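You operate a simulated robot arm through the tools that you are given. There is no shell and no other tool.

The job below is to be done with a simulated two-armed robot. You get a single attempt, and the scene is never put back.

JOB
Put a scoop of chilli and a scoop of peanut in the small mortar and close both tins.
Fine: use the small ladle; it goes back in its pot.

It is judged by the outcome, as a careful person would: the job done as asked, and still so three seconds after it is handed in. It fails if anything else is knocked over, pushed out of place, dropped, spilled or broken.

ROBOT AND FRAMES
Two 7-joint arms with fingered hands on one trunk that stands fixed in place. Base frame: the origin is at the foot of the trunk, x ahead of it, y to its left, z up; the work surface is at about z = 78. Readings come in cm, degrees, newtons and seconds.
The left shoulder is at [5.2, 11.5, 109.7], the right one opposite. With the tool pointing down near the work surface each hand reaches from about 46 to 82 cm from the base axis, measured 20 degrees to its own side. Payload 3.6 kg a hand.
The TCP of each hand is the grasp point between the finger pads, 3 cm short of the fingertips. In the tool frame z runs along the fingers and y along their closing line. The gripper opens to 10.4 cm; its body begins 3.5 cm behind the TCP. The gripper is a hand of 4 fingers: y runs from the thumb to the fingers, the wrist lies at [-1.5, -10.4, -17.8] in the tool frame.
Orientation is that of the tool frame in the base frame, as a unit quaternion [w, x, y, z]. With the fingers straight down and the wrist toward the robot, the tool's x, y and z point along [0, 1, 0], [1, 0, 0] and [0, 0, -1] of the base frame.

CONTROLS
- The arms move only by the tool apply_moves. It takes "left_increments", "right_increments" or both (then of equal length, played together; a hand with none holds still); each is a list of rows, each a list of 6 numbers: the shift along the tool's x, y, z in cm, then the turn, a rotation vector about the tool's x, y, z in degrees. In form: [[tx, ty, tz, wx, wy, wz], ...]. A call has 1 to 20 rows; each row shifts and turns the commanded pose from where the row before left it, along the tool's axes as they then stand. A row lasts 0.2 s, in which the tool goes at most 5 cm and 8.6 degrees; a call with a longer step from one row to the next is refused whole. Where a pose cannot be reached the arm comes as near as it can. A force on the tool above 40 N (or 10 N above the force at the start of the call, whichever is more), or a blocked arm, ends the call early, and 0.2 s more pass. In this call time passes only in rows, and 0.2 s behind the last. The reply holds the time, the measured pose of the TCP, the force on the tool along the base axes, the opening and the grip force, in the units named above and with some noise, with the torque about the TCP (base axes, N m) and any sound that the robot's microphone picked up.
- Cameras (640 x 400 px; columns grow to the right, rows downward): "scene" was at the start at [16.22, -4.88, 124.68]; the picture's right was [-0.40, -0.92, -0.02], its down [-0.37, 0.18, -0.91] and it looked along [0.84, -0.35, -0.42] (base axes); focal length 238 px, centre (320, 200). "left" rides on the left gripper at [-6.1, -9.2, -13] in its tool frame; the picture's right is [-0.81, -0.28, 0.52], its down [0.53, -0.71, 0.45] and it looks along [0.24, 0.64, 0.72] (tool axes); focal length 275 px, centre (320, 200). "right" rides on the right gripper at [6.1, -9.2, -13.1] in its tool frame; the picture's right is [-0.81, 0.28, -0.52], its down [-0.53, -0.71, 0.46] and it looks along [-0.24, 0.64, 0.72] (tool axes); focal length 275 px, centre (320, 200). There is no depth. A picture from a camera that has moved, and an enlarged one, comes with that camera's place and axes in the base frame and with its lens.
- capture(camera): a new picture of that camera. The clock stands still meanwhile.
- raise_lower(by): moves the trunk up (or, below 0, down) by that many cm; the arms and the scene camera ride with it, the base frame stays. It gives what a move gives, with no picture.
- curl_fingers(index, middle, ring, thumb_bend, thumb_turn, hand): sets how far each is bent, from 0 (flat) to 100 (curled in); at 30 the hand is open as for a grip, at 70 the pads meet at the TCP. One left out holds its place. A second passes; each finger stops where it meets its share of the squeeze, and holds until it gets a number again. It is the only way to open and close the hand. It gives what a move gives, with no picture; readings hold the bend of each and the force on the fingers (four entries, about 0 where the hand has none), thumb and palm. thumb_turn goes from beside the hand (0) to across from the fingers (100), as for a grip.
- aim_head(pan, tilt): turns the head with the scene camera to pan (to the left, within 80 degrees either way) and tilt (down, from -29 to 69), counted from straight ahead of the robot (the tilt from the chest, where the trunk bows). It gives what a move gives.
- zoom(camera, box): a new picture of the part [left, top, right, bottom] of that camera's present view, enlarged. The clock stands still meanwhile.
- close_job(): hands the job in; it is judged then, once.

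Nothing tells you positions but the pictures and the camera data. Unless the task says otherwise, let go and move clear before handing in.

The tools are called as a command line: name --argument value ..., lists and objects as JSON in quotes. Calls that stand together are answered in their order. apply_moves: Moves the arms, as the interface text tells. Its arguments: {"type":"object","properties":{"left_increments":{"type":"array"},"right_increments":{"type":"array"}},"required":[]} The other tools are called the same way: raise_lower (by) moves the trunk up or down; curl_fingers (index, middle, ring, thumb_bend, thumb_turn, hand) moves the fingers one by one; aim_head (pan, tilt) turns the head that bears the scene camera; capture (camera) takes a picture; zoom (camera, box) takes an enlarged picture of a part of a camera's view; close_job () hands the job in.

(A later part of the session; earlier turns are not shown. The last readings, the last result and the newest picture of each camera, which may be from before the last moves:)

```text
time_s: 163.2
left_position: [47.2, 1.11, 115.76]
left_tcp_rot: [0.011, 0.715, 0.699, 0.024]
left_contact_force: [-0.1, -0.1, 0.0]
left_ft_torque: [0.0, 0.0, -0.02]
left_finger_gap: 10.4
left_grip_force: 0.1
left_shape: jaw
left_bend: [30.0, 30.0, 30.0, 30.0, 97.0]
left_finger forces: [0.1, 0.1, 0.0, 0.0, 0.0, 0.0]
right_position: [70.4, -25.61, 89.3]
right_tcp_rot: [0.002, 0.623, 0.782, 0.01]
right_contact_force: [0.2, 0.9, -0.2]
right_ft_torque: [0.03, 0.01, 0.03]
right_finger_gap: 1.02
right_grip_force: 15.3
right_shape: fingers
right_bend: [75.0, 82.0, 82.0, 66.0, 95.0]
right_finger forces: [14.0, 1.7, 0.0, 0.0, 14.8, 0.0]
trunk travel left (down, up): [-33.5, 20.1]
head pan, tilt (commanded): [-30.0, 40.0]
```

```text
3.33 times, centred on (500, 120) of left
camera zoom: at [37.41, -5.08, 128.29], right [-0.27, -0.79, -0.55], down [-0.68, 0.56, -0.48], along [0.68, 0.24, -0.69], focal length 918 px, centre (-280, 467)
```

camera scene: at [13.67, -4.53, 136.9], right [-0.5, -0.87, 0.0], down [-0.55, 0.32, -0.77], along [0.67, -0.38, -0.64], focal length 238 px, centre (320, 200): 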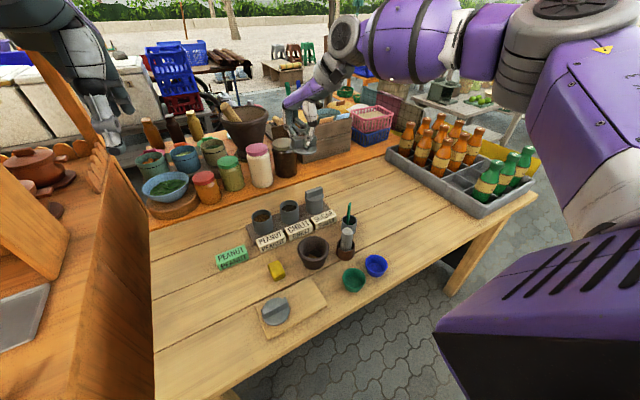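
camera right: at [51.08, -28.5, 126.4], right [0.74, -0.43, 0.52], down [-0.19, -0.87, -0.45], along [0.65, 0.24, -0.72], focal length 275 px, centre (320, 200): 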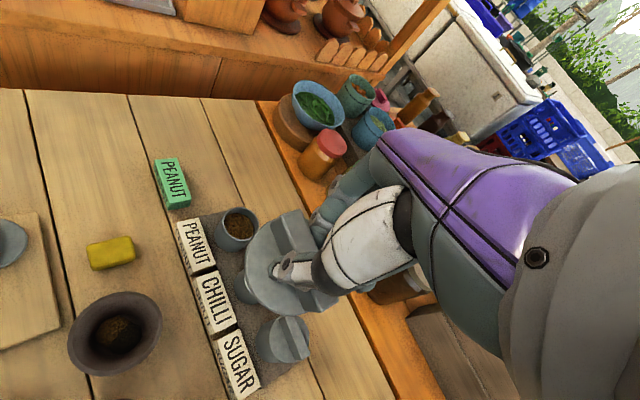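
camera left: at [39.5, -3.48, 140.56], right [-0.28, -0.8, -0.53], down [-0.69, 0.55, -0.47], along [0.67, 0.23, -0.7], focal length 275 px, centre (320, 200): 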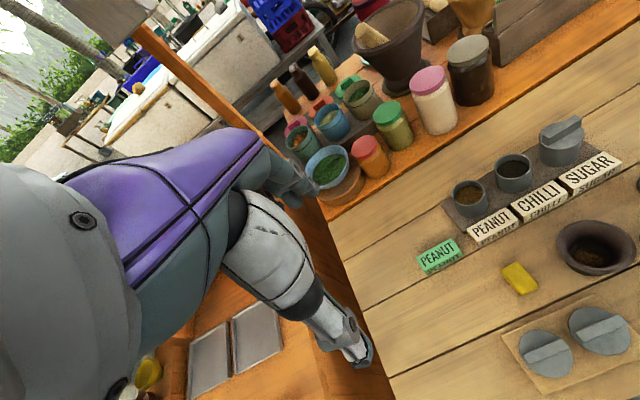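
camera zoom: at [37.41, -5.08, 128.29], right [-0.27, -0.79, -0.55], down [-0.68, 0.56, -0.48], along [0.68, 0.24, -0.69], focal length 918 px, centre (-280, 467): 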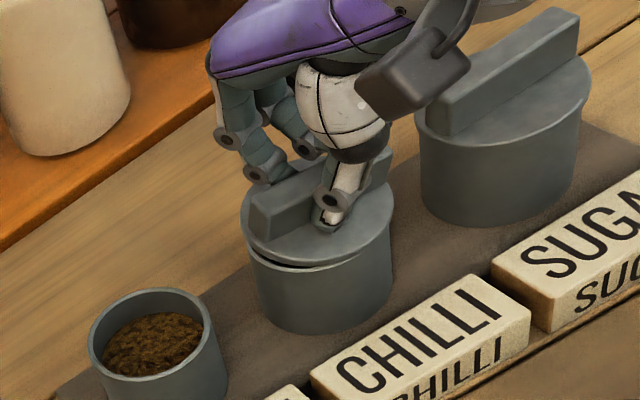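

The lid is almost seated, with only a hairline gap at the left. I lower the last millimetres until there is clear contact.

apply_moves --right_increments '[[0, 0, 0.2, 0, 0, 0], [0, 0, 0.2, 0, 0, 0]]'

zoom --camera "scene" --box '[255, 145, 315, 205]'

zoom --camera "left" --box '[450, 90, 540, 170]'

zoom --camera "right" --box '[200, 180, 360, 340]'

```text
time_s: 163.8
left_position: [47.23, 1.02, 115.63]
left_tcp_rot: [0.011, 0.715, 0.699, 0.024]
left_contact_force: [0.9, -0.1, 0.3]
left_ft_torque: [-0.01, 0.0, 0.02]
left_finger_gap: 10.34
left_grip_force: 0.1
left_shape: jaw
left_bend: [30.0, 30.0, 30.0, 30.0, 97.0]
left_finger forces: [0.0, 0.1, 0.1, 0.0, 0.0, 0.1]
right_position: [70.59, -25.42, 89.1]
right_tcp_rot: [0.004, 0.623, 0.782, 0.012]
right_contact_force: [2.9, 3.2, 9.9]
right_ft_torque: [-0.02, 0.1, 0.01]
right_finger_gap: 1.0
right_grip_force: 18.2
right_shape: fingers
right_bend: [75.0, 83.0, 82.0, 66.0, 95.0]
right_finger forces: [13.7, 7.7, 0.0, 0.1, 15.0, 0.1]
trunk travel left (down, up): [-33.5, 20.1]
head pan, tilt (commanded): [-30.0, 40.0]
```

```text
6.67 times, centred on (285, 175) of scene
camera zoom: at [16.1, -5.96, 123.26], right [-0.5, -0.87, -0.02], down [-0.54, 0.33, -0.77], along [0.68, -0.37, -0.63], focal length 1589 px, centre (553, 367)
```

zoom: 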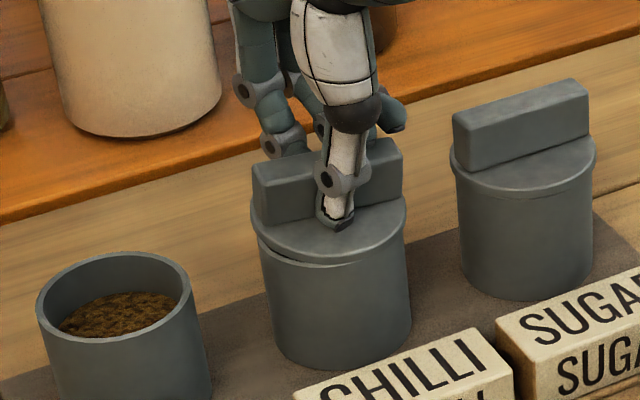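

```text
5.00 times, centred on (495, 130) of left
camera zoom: at [37.39, -5.08, 128.29], right [-0.27, -0.79, -0.55], down [-0.68, 0.56, -0.48], along [0.68, 0.24, -0.69], focal length 1376 px, centre (-555, 550)
```

zoom: 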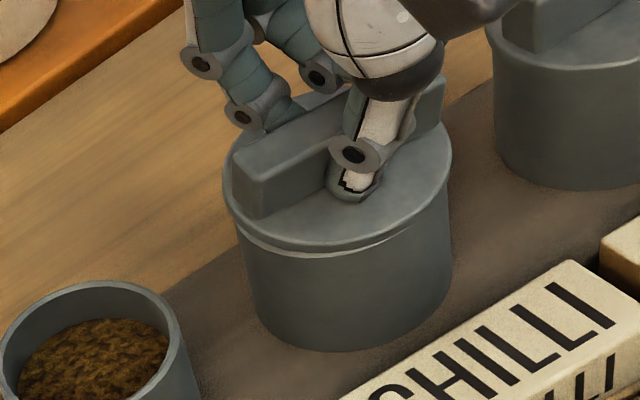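

```text
2.50 times, centred on (280, 260) of right
camera zoom: at [60.09, -21.78, 102.02], right [0.44, -0.73, 0.52], down [-0.57, -0.67, -0.48], along [0.7, -0.08, -0.71], focal length 688 px, centre (420, 50)
```

zoom: 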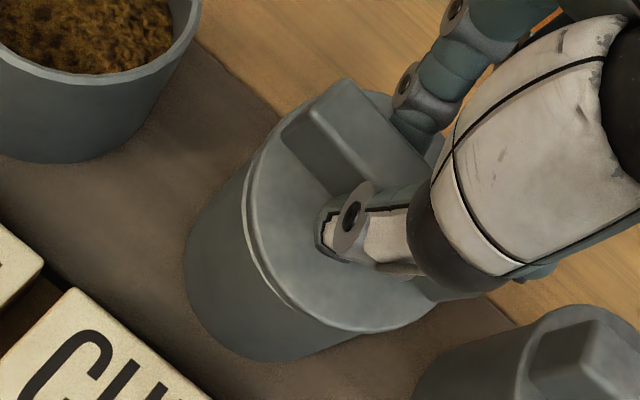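

The lid rests on the tin but about 2 mm to the left. I lift a touch, shift it right, and set it down again.

apply_moves --right_increments '[[0, 0, -0.4, 0, 0, 0], [-0.2, -0.1, 0, 0, 0, 0], [0, 0, 0.2, 0, 0, 0]]'

zoom --camera "scene" --box '[255, 145, 315, 205]'

zoom --camera "left" --box '[450, 90, 540, 170]'

```text
time_s: 164.6
left_position: [47.31, 1.04, 115.67]
left_tcp_rot: [0.01, 0.715, 0.699, 0.025]
left_contact_force: [0.6, 0.3, 0.0]
left_ft_torque: [0.0, -0.03, 0.03]
left_finger_gap: 10.38
left_grip_force: 0.1
left_shape: jaw
left_bend: [30.0, 30.0, 30.0, 30.0, 97.0]
left_finger forces: [0.1, 0.1, 0.0, 0.0, 0.0, 0.1]
right_position: [70.48, -25.79, 89.18]
right_tcp_rot: [0.003, 0.623, 0.782, 0.011]
right_contact_force: [3.8, 6.8, 8.9]
right_ft_torque: [0.16, -0.02, 0.0]
right_finger_gap: 1.01
right_grip_force: 17.2
right_shape: fingers
right_bend: [75.0, 82.0, 82.0, 67.0, 94.0]
right_finger forces: [15.0, 5.2, 0.0, 0.0, 14.2, 0.0]
trunk travel left (down, up): [-33.5, 20.1]
head pan, tilt (commanded): [-30.0, 40.0]
```

```text
6.67 times, centred on (285, 175) of scene
camera zoom: at [16.1, -5.95, 123.25], right [-0.5, -0.87, -0.02], down [-0.54, 0.33, -0.77], along [0.68, -0.37, -0.63], focal length 1589 px, centre (553, 367)
```

zoom: 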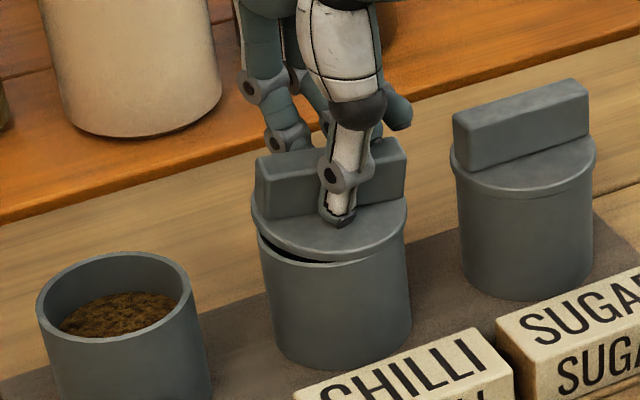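

```text
5.00 times, centred on (495, 130) of left
camera zoom: at [37.38, -5.08, 128.28], right [-0.27, -0.79, -0.55], down [-0.68, 0.56, -0.48], along [0.68, 0.24, -0.69], focal length 1376 px, centre (-555, 550)
```

zoom: 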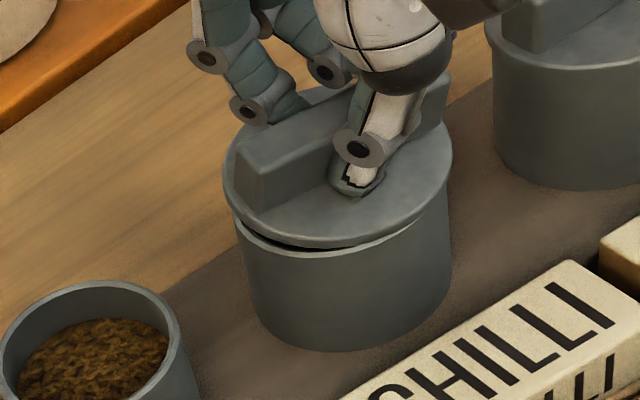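

The sideways force shows the lid's plug is already inside the tin and holds it, so the shift was not needed. I move back to take off the side force and press down.

apply_moves --right_increments '[[0.3, 0.2, 0, 0, 0, 0], [0.1, 0.1, 0.1, 0, 0, 0], [0, 0, 0.2, 0, 0, 0]]'

zoom --camera "scene" --box '[255, 145, 315, 205]'

zoom --camera "left" --box '[450, 90, 540, 170]'

```text
time_s: 165.4
left_position: [47.19, 0.98, 115.59]
left_tcp_rot: [0.011, 0.715, 0.699, 0.023]
left_contact_force: [-0.2, -0.6, -0.4]
left_ft_torque: [0.01, -0.03, 0.0]
left_finger_gap: 10.39
left_grip_force: 0.1
left_shape: jaw
left_bend: [30.0, 30.0, 30.0, 30.0, 97.0]
left_finger forces: [0.0, 0.0, 0.0, 0.1, 0.0, 0.0]
right_position: [70.55, -25.38, 88.91]
right_tcp_rot: [0.004, 0.623, 0.782, 0.011]
right_contact_force: [-5.2, -1.3, 18.7]
right_ft_torque: [-0.07, 0.54, 0.03]
right_finger_gap: 1.03
right_grip_force: 23.6
right_shape: fingers
right_bend: [75.0, 83.0, 82.0, 67.0, 95.0]
right_finger forces: [10.8, 5.8, 0.0, 0.0, 30.5, 0.0]
trunk travel left (down, up): [-33.5, 20.1]
head pan, tilt (commanded): [-30.0, 40.0]
```

```text
6.67 times, centred on (285, 175) of scene
camera zoom: at [16.09, -5.94, 123.26], right [-0.5, -0.87, -0.02], down [-0.54, 0.33, -0.77], along [0.68, -0.37, -0.63], focal length 1589 px, centre (553, 367)
```

zoom: 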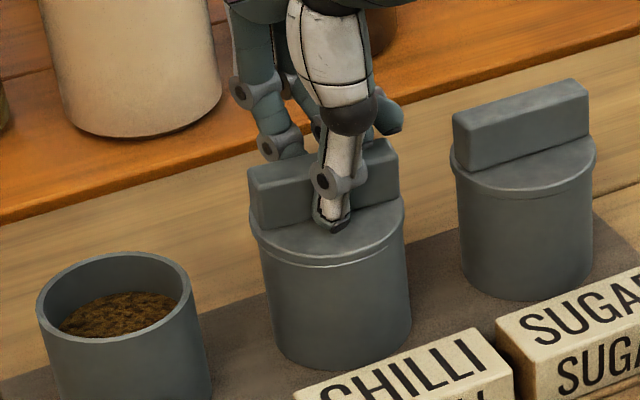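

```text
5.00 times, centred on (495, 130) of left
camera zoom: at [37.38, -5.08, 128.28], right [-0.27, -0.79, -0.55], down [-0.68, 0.56, -0.48], along [0.68, 0.24, -0.69], focal length 1376 px, centre (-555, 550)
```

zoom: 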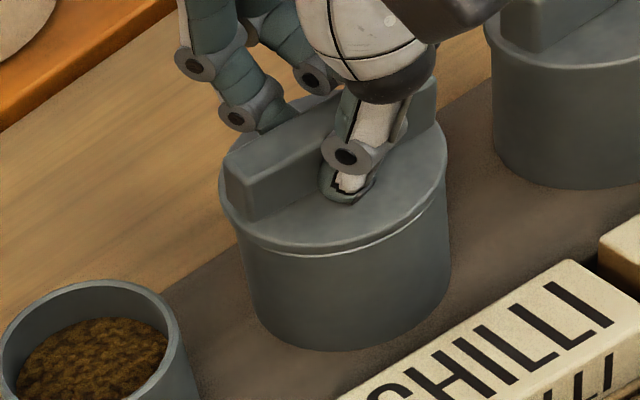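

The lid now sits down on the tin like the sugar one. I ease the pressure and open the fingers.

apply_moves --right_increments '[[0, -0.1, -0.15, 0, 0, 0]]'

curl_fingers --hand "right" --index 62 --middle 62 --ring 62 --thumb_bend 60

zoom --camera "scene" --box '[255, 145, 315, 205]'

zoom --camera "left" --box '[450, 90, 540, 170]'

zoom --camera "right" --box '[200, 180, 360, 340]'

```text
time_s: 165.8
left_position: [47.23, 0.99, 115.67]
left_tcp_rot: [0.011, 0.714, 0.699, 0.024]
left_contact_force: [0.2, -0.4, 0.3]
left_ft_torque: [-0.01, 0.01, 0.0]
left_finger_gap: 10.38
left_grip_force: 0.1
left_shape: jaw
left_bend: [30.0, 30.0, 30.0, 30.0, 97.0]
left_finger forces: [0.0, 0.1, 0.0, 0.0, 0.0, 0.0]
right_position: [70.67, -25.33, 88.99]
right_tcp_rot: [0.003, 0.622, 0.783, 0.009]
right_contact_force: [3.1, 1.4, 10.1]
right_ft_torque: [-0.09, 0.15, 0.05]
right_finger_gap: 1.03
right_grip_force: 19.5
right_shape: fingers
right_bend: [75.0, 83.0, 82.0, 68.0, 95.0]
right_finger forces: [13.2, 9.0, 0.0, 0.1, 18.4, 0.0]
trunk travel left (down, up): [-33.5, 20.1]
head pan, tilt (commanded): [-30.0, 40.0]
```

```text
time_s: 166.8
left_position: [47.3, 0.94, 115.69]
left_tcp_rot: [0.011, 0.715, 0.698, 0.025]
left_contact_force: [-0.9, 0.2, -0.5]
left_ft_torque: [0.01, 0.02, 0.02]
left_finger_gap: 10.37
left_grip_force: 0.0
left_shape: jaw
left_bend: [30.0, 30.0, 30.0, 30.0, 97.0]
left_finger forces: [0.1, 0.0, 0.0, 0.1, 0.0, 0.1]
right_position: [70.59, -25.36, 89.12]
right_tcp_rot: [0.004, 0.623, 0.782, 0.011]
right_contact_force: [-4.1, -3.2, 27.1]
right_ft_torque: [-0.38, 0.12, -0.02]
right_finger_gap: 2.35
right_grip_force: 13.1
right_shape: fingers
right_bend: [62.0, 82.0, 79.0, 60.0, 97.0]
right_finger forces: [0.0, 11.8, 12.0, 0.1, 3.9, 0.0]
trunk travel left (down, up): [-33.5, 20.1]
head pan, tilt (commanded): [-30.0, 40.0]
```

```text
6.67 times, centred on (285, 175) of scene
camera zoom: at [16.08, -5.92, 123.26], right [-0.5, -0.87, -0.02], down [-0.54, 0.33, -0.77], along [0.68, -0.37, -0.63], focal length 1589 px, centre (553, 367)
```

zoom: 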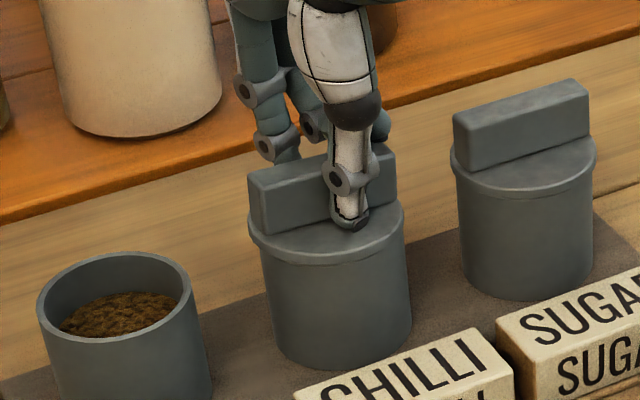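

```text
5.00 times, centred on (495, 130) of left
camera zoom: at [37.36, -5.07, 128.27], right [-0.27, -0.79, -0.55], down [-0.68, 0.56, -0.48], along [0.68, 0.24, -0.69], focal length 1376 px, centre (-555, 550)
```

zoom: 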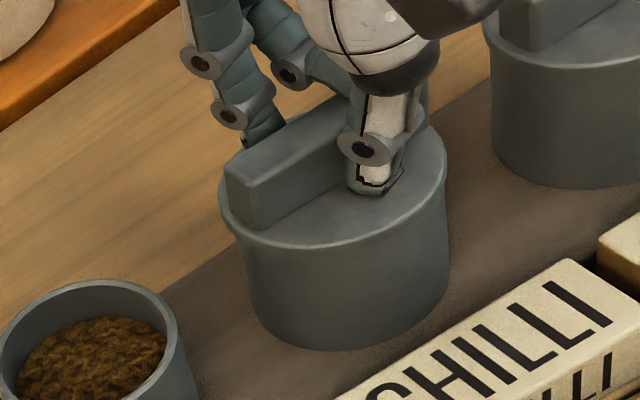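

```text
2.50 times, centred on (280, 260) of right
camera zoom: at [60.15, -21.62, 102.09], right [0.44, -0.73, 0.52], down [-0.57, -0.67, -0.47], along [0.7, -0.09, -0.71], focal length 688 px, centre (420, 50)
```

zoom: 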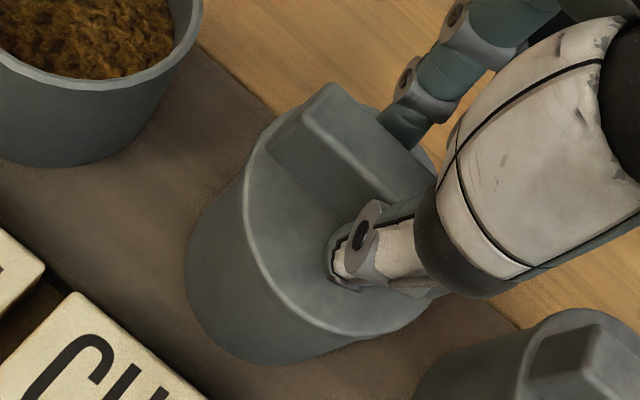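

The lid sits flush on the chilli tin. Two curled fingers are pressing on its top while opening, so I rise a little and let them open.

apply_moves --right_increments '[[0, 0, -0.5, 0, 0, 0], [0, 0, -0.5, 0, 0, 0]]'

curl_fingers --hand "right" --index 55 --middle 55 --ring 55 --thumb_bend 52

zoom --camera "scene" --box '[255, 145, 315, 205]'

zoom --camera "right" --box '[200, 180, 360, 340]'

```text
time_s: 167.4
left_position: [47.18, 0.97, 115.73]
left_tcp_rot: [0.011, 0.715, 0.699, 0.024]
left_contact_force: [-0.8, -0.2, -0.2]
left_ft_torque: [0.02, -0.03, 0.01]
left_finger_gap: 10.38
left_grip_force: 0.1
left_shape: jaw
left_bend: [30.0, 30.0, 30.0, 30.0, 97.0]
left_finger forces: [0.1, 0.0, 0.1, 0.0, 0.1, 0.0]
right_position: [70.59, -25.29, 89.73]
right_tcp_rot: [0.002, 0.623, 0.783, 0.008]
right_contact_force: [-1.2, -0.4, 9.6]
right_ft_torque: [-0.07, -0.06, -0.02]
right_finger_gap: 2.34
right_grip_force: 5.0
right_shape: fingers
right_bend: [62.0, 79.0, 62.0, 60.0, 97.0]
right_finger forces: [0.0, 10.1, 0.0, 0.1, 0.0, 0.0]
trunk travel left (down, up): [-33.5, 20.1]
head pan, tilt (commanded): [-30.0, 40.0]
```

```text
time_s: 168.4
left_position: [47.26, 1.06, 115.58]
left_tcp_rot: [0.011, 0.715, 0.699, 0.024]
left_contact_force: [-0.5, -0.4, -0.3]
left_ft_torque: [0.02, 0.02, -0.03]
left_finger_gap: 10.37
left_grip_force: 0.0
left_shape: jaw
left_bend: [30.0, 30.0, 30.0, 30.0, 97.0]
left_finger forces: [0.0, 0.0, 0.1, 0.0, 0.0, 0.0]
right_position: [70.5, -25.38, 89.83]
right_tcp_rot: [0.002, 0.622, 0.783, 0.008]
right_contact_force: [-0.1, -0.1, -0.5]
right_ft_torque: [-0.02, -0.01, 0.01]
right_finger_gap: 4.25
right_grip_force: 0.0
right_shape: fingers
right_bend: [55.0, 55.0, 55.0, 52.0, 97.0]
right_finger forces: [0.0, 0.0, 0.1, 0.0, 0.0, 0.0]
trunk travel left (down, up): [-33.5, 20.1]
head pan, tilt (commanded): [-30.0, 40.0]
```

```text
6.67 times, centred on (285, 175) of scene
camera zoom: at [16.1, -5.97, 123.24], right [-0.5, -0.87, -0.02], down [-0.54, 0.33, -0.77], along [0.68, -0.37, -0.63], focal length 1589 px, centre (553, 367)
```

zoom: 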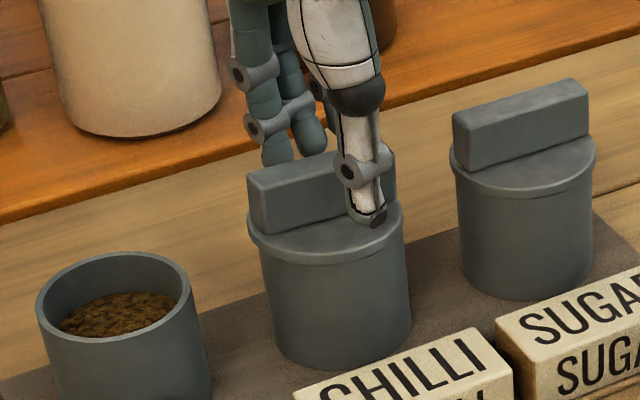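

```text
2.50 times, centred on (280, 260) of right
camera zoom: at [60.1, -21.65, 102.81], right [0.44, -0.73, 0.52], down [-0.57, -0.67, -0.47], along [0.69, -0.09, -0.72], focal length 688 px, centre (420, 50)
```

zoom: 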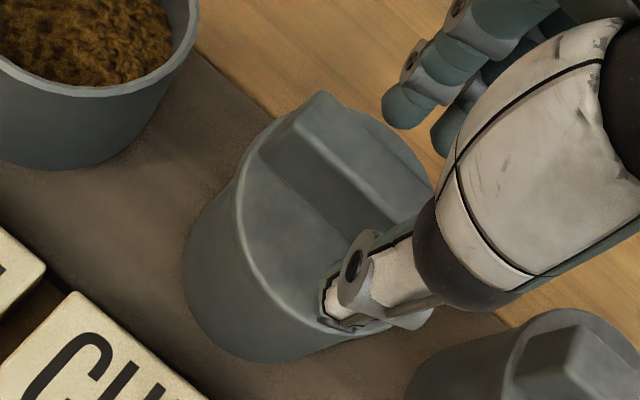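

Hand free, chilli tin closed. I rise straight up clear of it and check the lid from above.

apply_moves --right_increments '[[0, 0, -0.8, 0, 0, 0], [0, 0, -1.6, 0, 0, 0], [0, 0, -1.8, 0, 0, 0], [0, 0, -2.0, 0, 0, 0], [0, -0.5, -2.0, 0, 0, 0], [0, -1.0, -2.0, 0, 0, 0]]'

zoom --camera "scene" --box '[240, 130, 330, 220]'

zoom --camera "left" --box '[430, 60, 590, 190]'

zoom --camera "right" --box '[120, 200, 320, 380]'

```text
time_s: 170.0
left_position: [47.06, 1.1, 115.61]
left_tcp_rot: [0.011, 0.716, 0.698, 0.024]
left_contact_force: [1.0, -0.3, 0.4]
left_ft_torque: [0.0, 0.03, -0.02]
left_finger_gap: 10.39
left_grip_force: 0.1
left_shape: jaw
left_bend: [30.0, 30.0, 30.0, 30.0, 97.0]
left_finger forces: [0.1, 0.0, 0.0, 0.0, 0.1, 0.1]
right_position: [68.7, -25.68, 99.95]
right_tcp_rot: [0.004, 0.622, 0.783, 0.009]
right_contact_force: [0.0, -0.1, 0.3]
right_ft_torque: [-0.01, 0.01, -0.02]
right_finger_gap: 4.26
right_grip_force: 0.1
right_shape: fingers
right_bend: [55.0, 55.0, 55.0, 52.0, 97.0]
right_finger forces: [0.0, 0.0, 0.1, 0.0, 0.0, 0.1]
trunk travel left (down, up): [-33.5, 20.1]
head pan, tilt (commanded): [-30.0, 40.0]
stopped in row 6 (right hand): the arm was blocked; the commanded pose is now the measured one
```

```text
4.44 times, centred on (285, 175) of scene
camera zoom: at [16.05, -5.8, 123.22], right [-0.5, -0.87, -0.02], down [-0.54, 0.33, -0.77], along [0.68, -0.37, -0.63], focal length 1059 px, centre (476, 311)
```

zoom: 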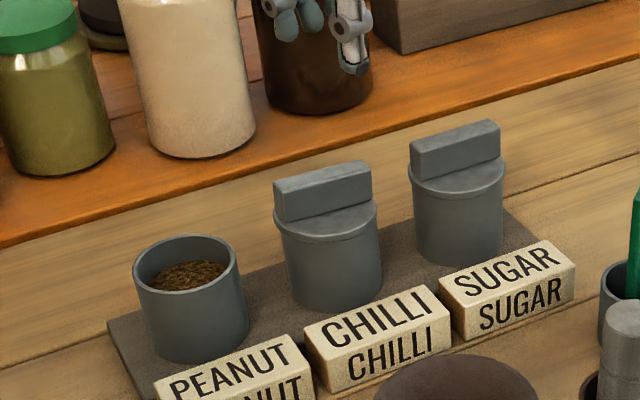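

```text
3.08 times, centred on (510, 125) of left
camera zoom: at [37.24, -5.06, 128.25], right [-0.27, -0.79, -0.55], down [-0.68, 0.56, -0.48], along [0.69, 0.24, -0.69], focal length 847 px, centre (-265, 431)
```

zoom: 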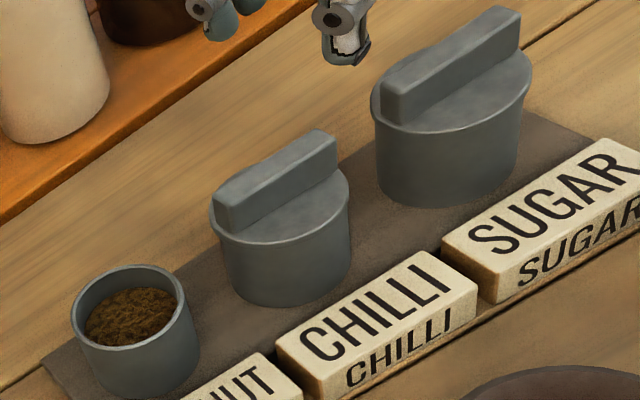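

```text
2.22 times, centred on (220, 290) of right
camera zoom: at [58.32, -21.94, 113.02], right [0.44, -0.73, 0.52], down [-0.57, -0.68, -0.47], along [0.69, -0.09, -0.71], focal length 612 px, centre (542, 0)
```

zoom: 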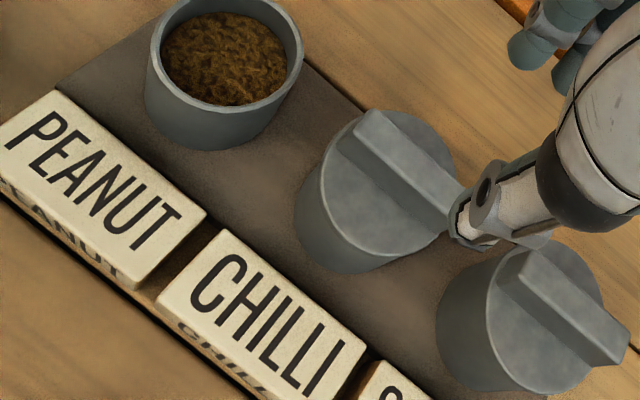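

The chilli lid is seated just like the sugar one. For the peanut lid I retrace: pull back, return to yaw 41°, raise the trunk and go to the second lid.

apply_moves --right_increments '[[0.25, -1.66, -0.4, 0, 0, 0], [0.25, -1.66, -0.4, 0, 0, 0], [0.25, -1.66, -0.4, 0, 0, 0], [0.25, -1.66, -0.4, 0, 0, 0], [0, 0, 0, 0, 0, -7], [0, 0, 0, 0, 0, -7], [0, 0, 0, 0, 0, -7], [0, 0, 0, 0, 0, -7]]'

raise_lower --by 13

```text
time_s: 171.8
left_position: [47.29, 0.98, 115.63]
left_tcp_rot: [0.011, 0.715, 0.698, 0.024]
left_contact_force: [0.2, 0.1, -0.1]
left_ft_torque: [0.01, -0.02, 0.0]
left_finger_gap: 10.38
left_grip_force: 0.1
left_shape: jaw
left_bend: [30.0, 30.0, 30.0, 30.0, 97.0]
left_finger forces: [0.0, 0.0, 0.2, 0.1, 0.0, 0.1]
right_position: [62.17, -26.37, 101.65]
right_tcp_rot: [0.005, 0.414, 0.91, 0.008]
right_contact_force: [-0.5, -0.3, -0.2]
right_ft_torque: [0.0, 0.02, -0.01]
right_finger_gap: 4.24
right_grip_force: 0.0
right_shape: fingers
right_bend: [55.0, 55.0, 55.0, 52.0, 97.0]
right_finger forces: [0.0, 0.0, 0.0, 0.1, 0.0, 0.1]
trunk travel left (down, up): [-33.5, 20.1]
head pan, tilt (commanded): [-30.0, 40.0]
```

```text
time_s: 173.4
left_position: [49.02, 2.48, 128.02]
left_tcp_rot: [0.01, 0.715, 0.699, 0.015]
left_contact_force: [0.3, -0.2, -0.5]
left_ft_torque: [0.03, 0.01, 0.01]
left_finger_gap: 10.35
left_grip_force: 0.1
left_shape: jaw
left_bend: [30.0, 30.0, 30.0, 30.0, 97.0]
left_finger forces: [0.0, 0.0, 0.1, 0.0, 0.1, 0.0]
right_position: [63.73, -25.12, 113.9]
right_tcp_rot: [0.0, 0.415, 0.91, -0.002]
right_contact_force: [-0.5, -0.1, 0.2]
right_ft_torque: [0.03, 0.02, 0.01]
right_finger_gap: 4.26
right_grip_force: 0.1
right_shape: fingers
right_bend: [55.0, 55.0, 55.0, 52.0, 97.0]
right_finger forces: [0.0, 0.0, 0.0, 0.0, 0.0, 0.0]
trunk travel left (down, up): [-46.5, 7.1]
head pan, tilt (commanded): [-30.0, 40.0]
```

apply_moves --right_increments '[[1.2, -0.45, 0.4, 0, 0, 0], [2.2, -0.835, 0.8, 0, 0, 0], [2.2, -0.835, 0.8, 0, 0, 0], [2.2, -0.835, 0.8, 0, 0, 0], [2.2, -0.835, 0.8, 0, 0, 0], [2.2, -0.835, 0.8, 0, 0, 0], [2.2, -0.835, 0.8, 0, 0, 0], [2.2, -0.835, 0.8, 0, 0, 0], [2.2, -0.835, 0.8, 0, 0, 0], [2.2, -0.835, 0.8, 0, 0, 0], [1.0, -0.4, 0.3, 0, 0, 0], [0, 0, 0, 0, 0, 7], [0, 0, 0, 0, 0, 7], [0, 0, 0, 0, 0, 7], [0, 0, 0, 0, 0, 7], [0, 0, 0, 0, 0, 7], [0, 0, 0, 0, 0, 6]]'

capture --camera "right"

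zoom --camera "scene" --box '[220, 150, 400, 340]'

```text
time_s: 177.0
left_position: [49.11, 2.31, 127.85]
left_tcp_rot: [0.01, 0.715, 0.699, 0.013]
left_contact_force: [0.2, 0.1, -0.1]
left_ft_torque: [0.02, 0.01, 0.01]
left_finger_gap: 10.38
left_grip_force: 0.1
left_shape: jaw
left_bend: [30.0, 30.0, 30.0, 30.0, 97.0]
left_finger forces: [0.1, 0.0, 0.0, 0.1, 0.0, 0.0]
right_position: [42.93, -13.99, 105.91]
right_tcp_rot: [0.001, 0.707, 0.707, 0.0]
right_contact_force: [-0.3, 0.0, 1.2]
right_ft_torque: [-0.02, -0.01, -0.03]
right_finger_gap: 4.26
right_grip_force: 0.1
right_shape: fingers
right_bend: [55.0, 55.0, 55.0, 52.0, 97.0]
right_finger forces: [0.0, 0.0, 0.0, 0.0, 0.0, 0.0]
trunk travel left (down, up): [-46.5, 7.1]
head pan, tilt (commanded): [-30.0, 40.0]
```

```text
taken
camera right: at [33.86, -7.9, 118.98], right [0.27, -0.81, 0.52], down [-0.71, -0.53, -0.46], along [0.64, -0.25, -0.72], focal length 275 px, centre (320, 200)
```

right: 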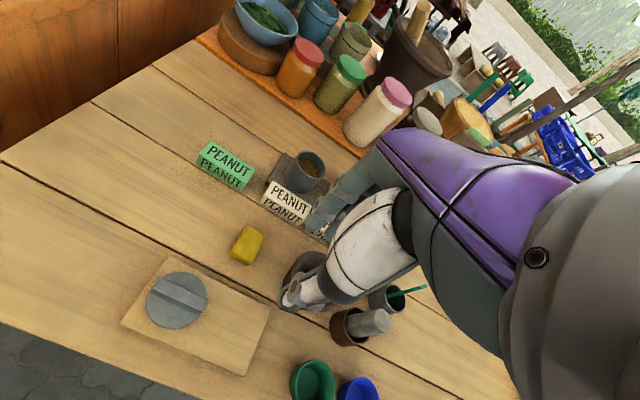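

```text
2.11 times, centred on (310, 245) of scene
camera zoom: at [13.69, -4.49, 136.9], right [-0.5, -0.87, 0.0], down [-0.55, 0.32, -0.77], along [0.67, -0.38, -0.64], focal length 502 px, centre (341, 105)
```

zoom: 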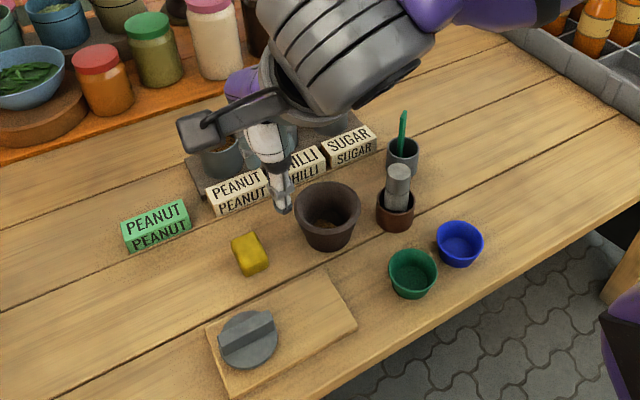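

Straight yaw again with no trouble. I move over the remaining lid and lower to about z 94.

apply_moves --right_increments '[[1.35, 0, 2.0, 0, 0, 0], [1.35, 0, 2.5, 0, 0, 0], [1.35, 0, 2.5, 0, 0, 0], [1.35, 0, 2.5, 0, 0, 0], [0, 0, 2.0, 0, 0, 0]]'

zoom --camera "right" --box '[140, 180, 380, 380]'

zoom --camera "scene" --box '[240, 250, 340, 340]'

zoom --camera "left" --box '[480, 250, 640, 400]'

```text
time_s: 178.2
left_position: [49.09, 2.42, 127.82]
left_tcp_rot: [0.009, 0.715, 0.699, 0.013]
left_contact_force: [-0.9, -0.2, -0.1]
left_ft_torque: [-0.02, -0.02, 0.01]
left_finger_gap: 10.37
left_grip_force: 0.0
left_shape: jaw
left_bend: [30.0, 30.0, 30.0, 30.0, 97.0]
left_finger forces: [0.1, 0.0, 0.0, 0.0, 0.0, 0.0]
right_position: [42.91, -8.61, 94.4]
right_tcp_rot: [0.001, 0.708, 0.706, 0.0]
right_contact_force: [-0.2, -0.1, 0.2]
right_ft_torque: [-0.01, 0.0, 0.0]
right_finger_gap: 4.26
right_grip_force: 0.0
right_shape: fingers
right_bend: [55.0, 55.0, 55.0, 52.0, 97.0]
right_finger forces: [0.0, 0.1, 0.0, 0.0, 0.0, 0.0]
trunk travel left (down, up): [-46.5, 7.1]
head pan, tilt (commanded): [-30.0, 40.0]
```

```text
2.00 times, centred on (260, 280) of right
camera zoom: at [33.88, -2.47, 107.5], right [0.27, -0.81, 0.52], down [-0.71, -0.53, -0.46], along [0.65, -0.25, -0.72], focal length 551 px, centre (440, 40)
```

zoom: 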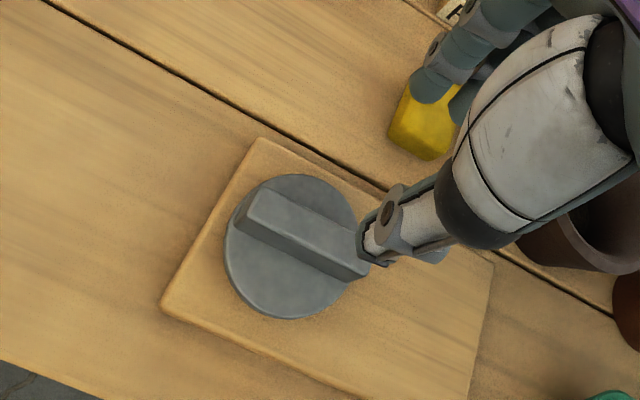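

```text
4.44 times, centred on (290, 295) of scene
camera zoom: at [13.69, -4.5, 136.9], right [-0.5, -0.87, 0.0], down [-0.55, 0.32, -0.77], along [0.67, -0.38, -0.64], focal length 1059 px, centre (453, -222)
```

zoom: 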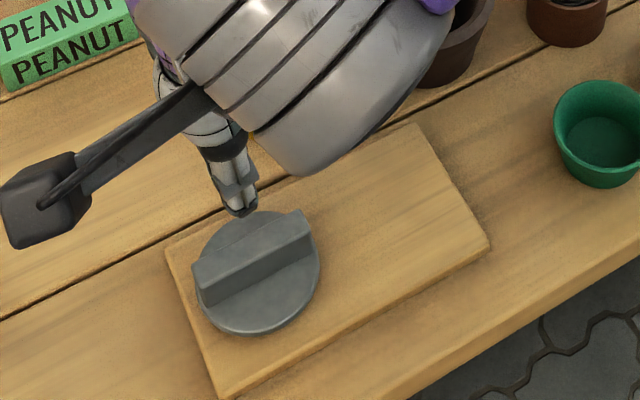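

```text
2.67 times, centred on (560, 325) of left
camera zoom: at [39.41, -3.53, 140.65], right [-0.28, -0.8, -0.53], down [-0.69, 0.55, -0.47], along [0.67, 0.23, -0.7], focal length 734 px, centre (-320, -133)
```

zoom: 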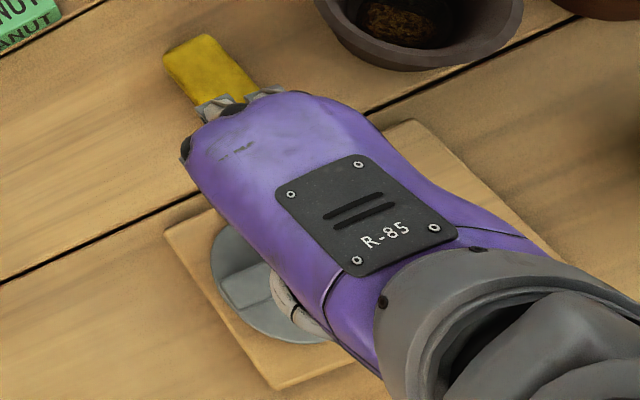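

The wrist camera puts this lid's centre at about (41.9, -8.2). I centre on it and go down to just above the lid.

apply_moves --right_increments '[[0.1, -0.3, 1.6, 0, 0, 0], [0.1, -0.3, 1.6, 0, 0, 0], [0.1, -0.2, 1.6, 0, 0, 0], [0.1, -0.1, 1.6, 0, 0, 0], [0, 0, 1.6, 0, 0, 0], [0, 0, 1.3, 0, 0, 0]]'

zoom --camera "right" --box '[180, 160, 380, 360]'

zoom --camera "scene" --box '[240, 250, 340, 340]'

zoom --camera "left" --box '[500, 270, 620, 390]'

```text
time_s: 179.6
left_position: [49.0, 2.33, 127.79]
left_tcp_rot: [0.009, 0.714, 0.7, 0.012]
left_contact_force: [-0.5, 0.5, -0.2]
left_ft_torque: [0.02, 0.01, -0.01]
left_finger_gap: 10.36
left_grip_force: 0.0
left_shape: jaw
left_bend: [30.0, 30.0, 30.0, 30.0, 97.0]
left_finger forces: [0.0, 0.0, 0.0, 0.1, 0.0, 0.0]
right_position: [42.07, -10.77, 86.92]
right_tcp_rot: [0.0, 0.707, 0.707, 0.0]
right_contact_force: [-0.1, 0.2, 0.7]
right_ft_torque: [-0.02, -0.02, 0.0]
right_finger_gap: 4.28
right_grip_force: 0.0
right_shape: fingers
right_bend: [55.0, 55.0, 55.0, 52.0, 97.0]
right_finger forces: [0.0, 0.0, 0.0, 0.0, 0.1, 0.0]
right hand out of reach, approached as far as the arm can: row 3, 4, 5, 6
trunk travel left (down, up): [-46.5, 7.1]
head pan, tilt (commanded): [-30.0, 40.0]
```

```text
2.00 times, centred on (280, 260) of right
camera zoom: at [32.95, -4.69, 100.04], right [0.28, -0.81, 0.52], down [-0.71, -0.53, -0.46], along [0.64, -0.24, -0.72], focal length 551 px, centre (400, 80)
```

zoom: 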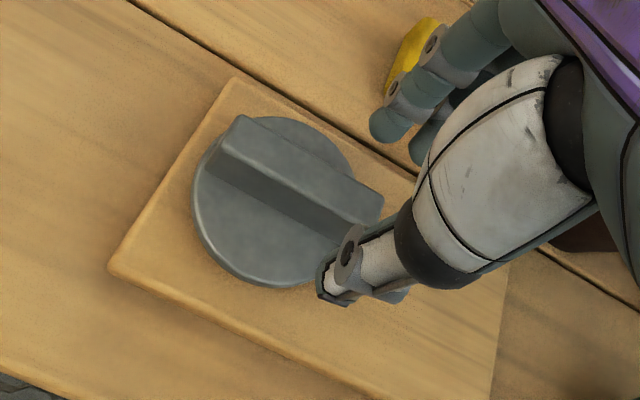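

```text
4.44 times, centred on (290, 295) of scene
camera zoom: at [13.69, -4.5, 136.9], right [-0.5, -0.87, 0.0], down [-0.55, 0.32, -0.77], along [0.67, -0.38, -0.64], focal length 1059 px, centre (453, -222)
```

zoom: 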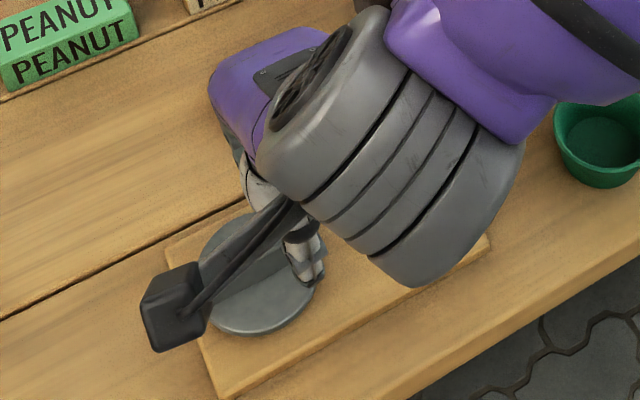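

```text
3.33 times, centred on (560, 330) of left
camera zoom: at [39.41, -3.54, 140.65], right [-0.28, -0.8, -0.53], down [-0.69, 0.55, -0.47], along [0.67, 0.23, -0.7], focal length 918 px, centre (-480, -233)
```

zoom: 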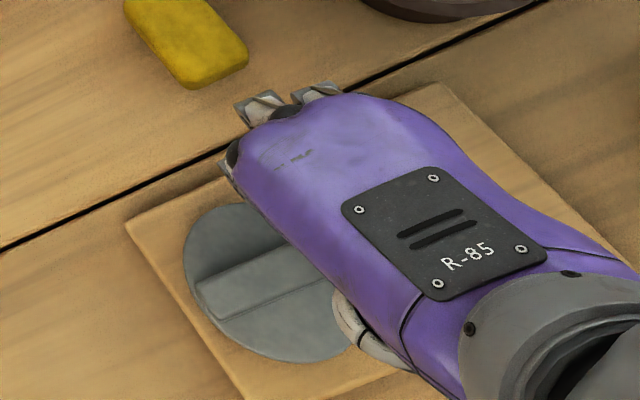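

At straight yaw the arm cannot come this far left so low; it stopped clear of the lid. I rise, and try again with a yaw of about 25°, which puts the wrist further right.

apply_moves --right_increments '[[0, 0, -1.5, 0, 0, 0], [0, 0, -2, 0, 0, 0], [0, 0, -2.5, 0, 0, 0], [0, 0, -1.5, 0, 0, -5], [0, 0, 0, 0, 0, -7], [0, 0, 0, 0, 0, -7], [0, 0, 0, 0, 0, -7]]'

curl_fingers --hand "right" --index 44 --middle 50 --ring 54 --thumb_bend 52

```text
time_s: 181.2
left_position: [49.13, 2.24, 127.84]
left_tcp_rot: [0.009, 0.714, 0.7, 0.013]
left_contact_force: [0.0, -0.7, 0.3]
left_ft_torque: [0.0, 0.04, 0.0]
left_finger_gap: 10.39
left_grip_force: 0.0
left_shape: jaw
left_bend: [30.0, 30.0, 30.0, 30.0, 97.0]
left_finger forces: [0.0, 0.1, 0.0, 0.0, 0.0, 0.1]
right_position: [42.07, -10.72, 94.45]
right_tcp_rot: [0.001, 0.529, 0.848, -0.001]
right_contact_force: [-0.3, -0.1, -0.2]
right_ft_torque: [0.01, 0.02, 0.01]
right_finger_gap: 4.24
right_grip_force: 0.2
right_shape: fingers
right_bend: [55.0, 55.0, 55.0, 52.0, 97.0]
right_finger forces: [0.1, 0.0, 0.1, 0.0, 0.0, 0.0]
trunk travel left (down, up): [-46.5, 7.1]
head pan, tilt (commanded): [-30.0, 40.0]
```

```text
time_s: 182.2
left_position: [48.98, 2.3, 127.86]
left_tcp_rot: [0.01, 0.714, 0.7, 0.012]
left_contact_force: [-0.3, -0.9, -0.5]
left_ft_torque: [0.01, -0.01, 0.05]
left_finger_gap: 10.36
left_grip_force: 0.1
left_shape: jaw
left_bend: [30.0, 30.0, 30.0, 30.0, 97.0]
left_finger forces: [0.0, 0.1, 0.0, 0.1, 0.0, 0.0]
right_position: [42.04, -10.93, 94.42]
right_tcp_rot: [0.0, 0.53, 0.848, 0.0]
right_contact_force: [0.2, -0.1, -0.4]
right_ft_torque: [-0.02, -0.03, 0.0]
right_finger_gap: 5.67
right_grip_force: 0.1
right_shape: fingers
right_bend: [44.0, 50.0, 54.0, 52.0, 97.0]
right_finger forces: [0.1, 0.0, 0.1, 0.1, 0.1, 0.0]
trunk travel left (down, up): [-46.5, 7.1]
head pan, tilt (commanded): [-30.0, 40.0]
```

apply_moves --right_increments '[[0.81, 0.39, 1.0, 0, 0, 0], [0.81, 0.39, 1.0, 0, 0, 0], [0.81, 0.39, 1.4, 0, 0, 0]]'

zoom --camera "right" --box '[150, 160, 390, 360]'

zoom --camera "scene" --box '[240, 240, 350, 340]'

```text
time_s: 183.0
left_position: [49.03, 2.36, 127.84]
left_tcp_rot: [0.009, 0.715, 0.699, 0.013]
left_contact_force: [-0.1, -0.1, 0.4]
left_ft_torque: [0.01, -0.01, 0.01]
left_finger_gap: 10.36
left_grip_force: 0.3
left_shape: jaw
left_bend: [30.0, 30.0, 30.0, 30.0, 97.0]
left_finger forces: [0.0, 0.0, 0.1, 0.0, 0.0, 0.1]
right_position: [41.99, -7.98, 90.94]
right_tcp_rot: [0.001, 0.53, 0.848, 0.0]
right_contact_force: [0.3, 0.1, -0.1]
right_ft_torque: [0.03, -0.02, 0.02]
right_finger_gap: 5.69
right_grip_force: 0.0
right_shape: fingers
right_bend: [44.0, 50.0, 54.0, 52.0, 97.0]
right_finger forces: [0.1, 0.0, 0.1, 0.0, 0.0, 0.0]
trunk travel left (down, up): [-46.5, 7.1]
head pan, tilt (commanded): [-30.0, 40.0]
```

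```text
2.00 times, centred on (270, 260) of right
camera zoom: at [31.16, -6.62, 104.17], right [0.6, -0.61, 0.52], down [-0.41, -0.79, -0.45], along [0.69, 0.06, -0.72], focal length 551 px, centre (420, 80)
```

zoom: 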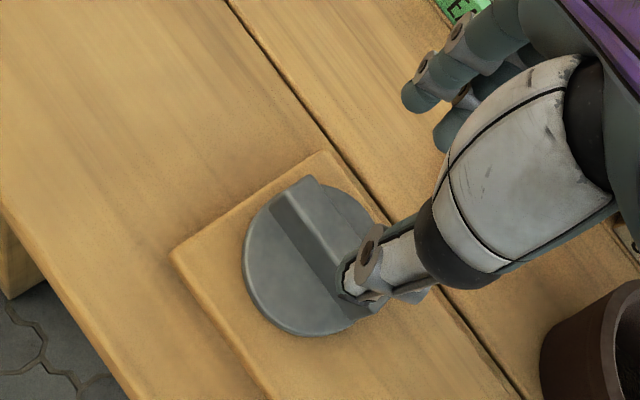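

```text
4.00 times, centred on (295, 290) of scene
camera zoom: at [13.69, -4.5, 136.9], right [-0.5, -0.87, 0.0], down [-0.55, 0.32, -0.77], along [0.67, -0.38, -0.64], focal length 954 px, centre (420, -160)
```

zoom: 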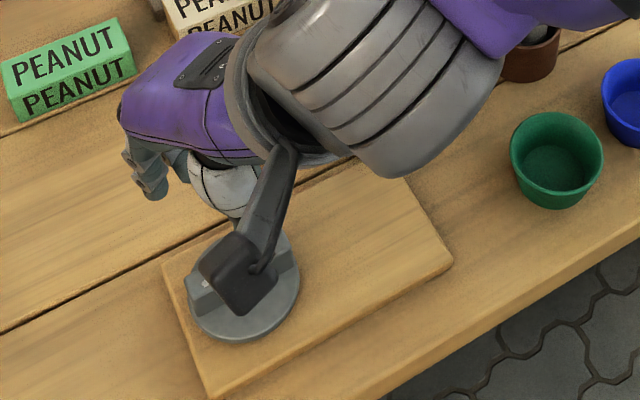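

This works. The lid centre is at about (41.75, -8.2). I go down the rest of the way.

apply_moves --right_increments '[[-0.036, -0.05, 1.5, 0, 0, 0], [-0.036, -0.05, 1.5, 0, 0, 0], [-0.036, -0.05, 1.4, 0, 0, 0], [-0.036, -0.05, 1.2, 0, 0, 0], [-0.036, -0.05, 0.8, 0, 0, 0]]'

zoom --camera "right" --box '[180, 160, 380, 360]'

zoom --camera "left" --box '[500, 270, 620, 390]'

```text
time_s: 184.2
left_position: [49.09, 2.38, 127.8]
left_tcp_rot: [0.009, 0.715, 0.699, 0.013]
left_contact_force: [-0.6, 0.3, 0.3]
left_ft_torque: [-0.02, 0.01, -0.01]
left_finger_gap: 10.41
left_grip_force: 0.1
left_shape: jaw
left_bend: [30.0, 30.0, 30.0, 30.0, 97.0]
left_finger forces: [0.0, 0.0, 0.0, 0.1, 0.1, 0.0]
right_position: [41.96, -8.44, 84.71]
right_tcp_rot: [0.001, 0.531, 0.848, 0.0]
right_contact_force: [0.4, 0.5, -0.1]
right_ft_torque: [-0.03, 0.01, -0.03]
right_finger_gap: 5.69
right_grip_force: 0.0
right_shape: fingers
right_bend: [44.0, 50.0, 54.0, 52.0, 97.0]
right_finger forces: [0.0, 0.0, 0.0, 0.1, 0.0, 0.1]
trunk travel left (down, up): [-46.5, 7.1]
head pan, tilt (commanded): [-30.0, 40.0]
```

```text
2.00 times, centred on (280, 260) of right
camera zoom: at [31.09, -6.93, 97.81], right [0.6, -0.61, 0.52], down [-0.41, -0.79, -0.45], along [0.69, 0.06, -0.72], focal length 551 px, centre (400, 80)
```

zoom: 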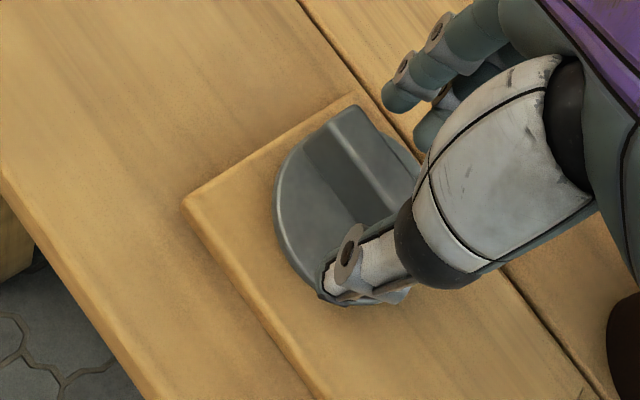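

```text
3.33 times, centred on (560, 330) of left
camera zoom: at [39.41, -3.54, 140.66], right [-0.28, -0.8, -0.53], down [-0.69, 0.55, -0.47], along [0.67, 0.23, -0.7], focal length 918 px, centre (-480, -233)
```

zoom: 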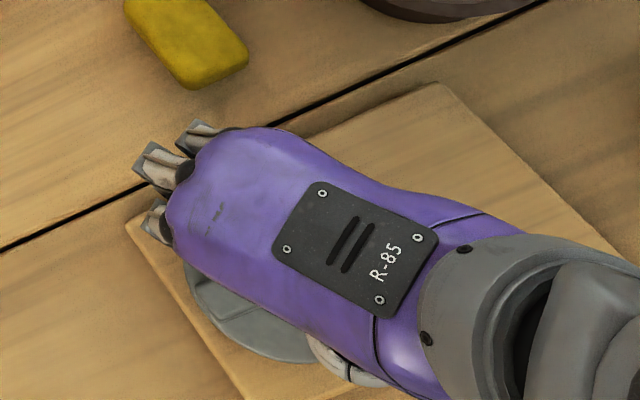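

Thumb and fingers are on the two sides of the bar. I lower half a centimetre and close in stages.

apply_moves --right_increments '[[0, 0, 0.5, 0, 0, 0]]'

curl_fingers --hand "right" --index 62 --middle 62 --ring 62 --thumb_bend 62

zoom --camera "right" --box '[180, 160, 380, 360]'

zoom --camera "left" --box '[500, 270, 620, 390]'

```text
time_s: 184.6
left_position: [49.0, 2.44, 127.79]
left_tcp_rot: [0.009, 0.715, 0.699, 0.012]
left_contact_force: [0.0, -0.5, 0.0]
left_ft_torque: [-0.01, 0.01, 0.02]
left_finger_gap: 10.37
left_grip_force: 0.0
left_shape: jaw
left_bend: [30.0, 30.0, 30.0, 30.0, 97.0]
left_finger forces: [0.0, 0.0, 0.0, 0.0, 0.0, 0.1]
right_position: [41.91, -8.57, 84.36]
right_tcp_rot: [0.001, 0.529, 0.848, 0.0]
right_contact_force: [-0.8, -0.7, 0.2]
right_ft_torque: [-0.02, 0.01, 0.0]
right_finger_gap: 5.67
right_grip_force: 0.0
right_shape: fingers
right_bend: [44.0, 50.0, 54.0, 52.0, 97.0]
right_finger forces: [0.0, 0.0, 0.0, 0.1, 0.1, 0.0]
right hand out of reach, approached as far as the arm can: row 1
trunk travel left (down, up): [-46.5, 7.1]
head pan, tilt (commanded): [-30.0, 40.0]
```

```text
time_s: 185.6
left_position: [49.06, 2.39, 127.86]
left_tcp_rot: [0.01, 0.714, 0.699, 0.013]
left_contact_force: [0.1, 0.4, 0.3]
left_ft_torque: [0.04, 0.02, -0.03]
left_finger_gap: 10.37
left_grip_force: 0.0
left_shape: jaw
left_bend: [30.0, 30.0, 30.0, 30.0, 97.0]
left_finger forces: [0.0, 0.0, 0.1, 0.0, 0.0, 0.0]
right_position: [41.99, -8.75, 84.39]
right_tcp_rot: [0.0, 0.53, 0.848, 0.0]
right_contact_force: [0.0, 0.8, -0.1]
right_ft_torque: [0.0, 0.02, 0.0]
right_finger_gap: 2.18
right_grip_force: 0.0
right_shape: fingers
right_bend: [62.0, 62.0, 62.0, 62.0, 97.0]
right_finger forces: [0.1, 0.0, 0.1, 0.0, 0.0, 0.0]
trunk travel left (down, up): [-46.5, 7.1]
head pan, tilt (commanded): [-30.0, 40.0]
```

```text
2.00 times, centred on (280, 260) of right
camera zoom: at [31.08, -7.16, 97.56], right [0.6, -0.61, 0.52], down [-0.41, -0.79, -0.45], along [0.69, 0.06, -0.72], focal length 551 px, centre (400, 80)
```

zoom: 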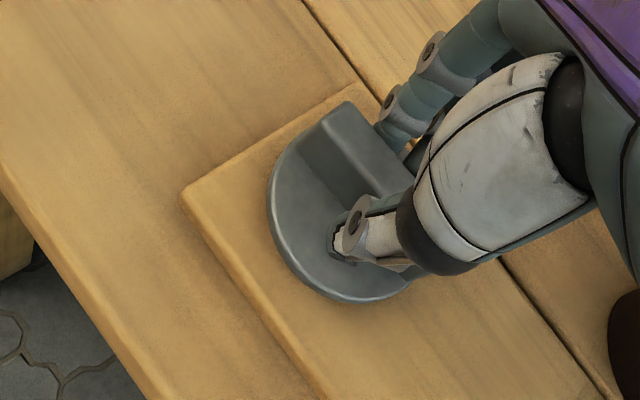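

```text
3.33 times, centred on (560, 330) of left
camera zoom: at [39.41, -3.54, 140.66], right [-0.28, -0.8, -0.53], down [-0.69, 0.55, -0.47], along [0.67, 0.23, -0.7], focal length 918 px, centre (-480, -233)
```

zoom: 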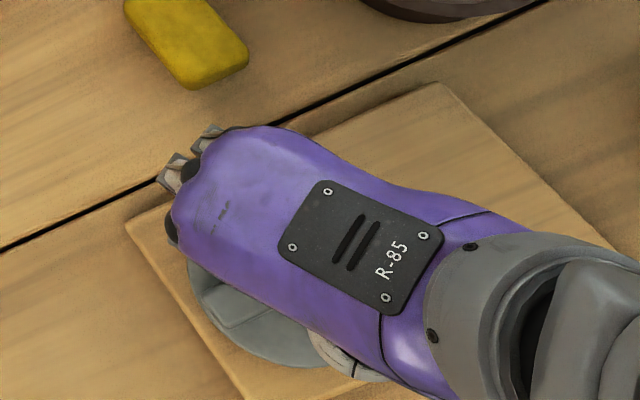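

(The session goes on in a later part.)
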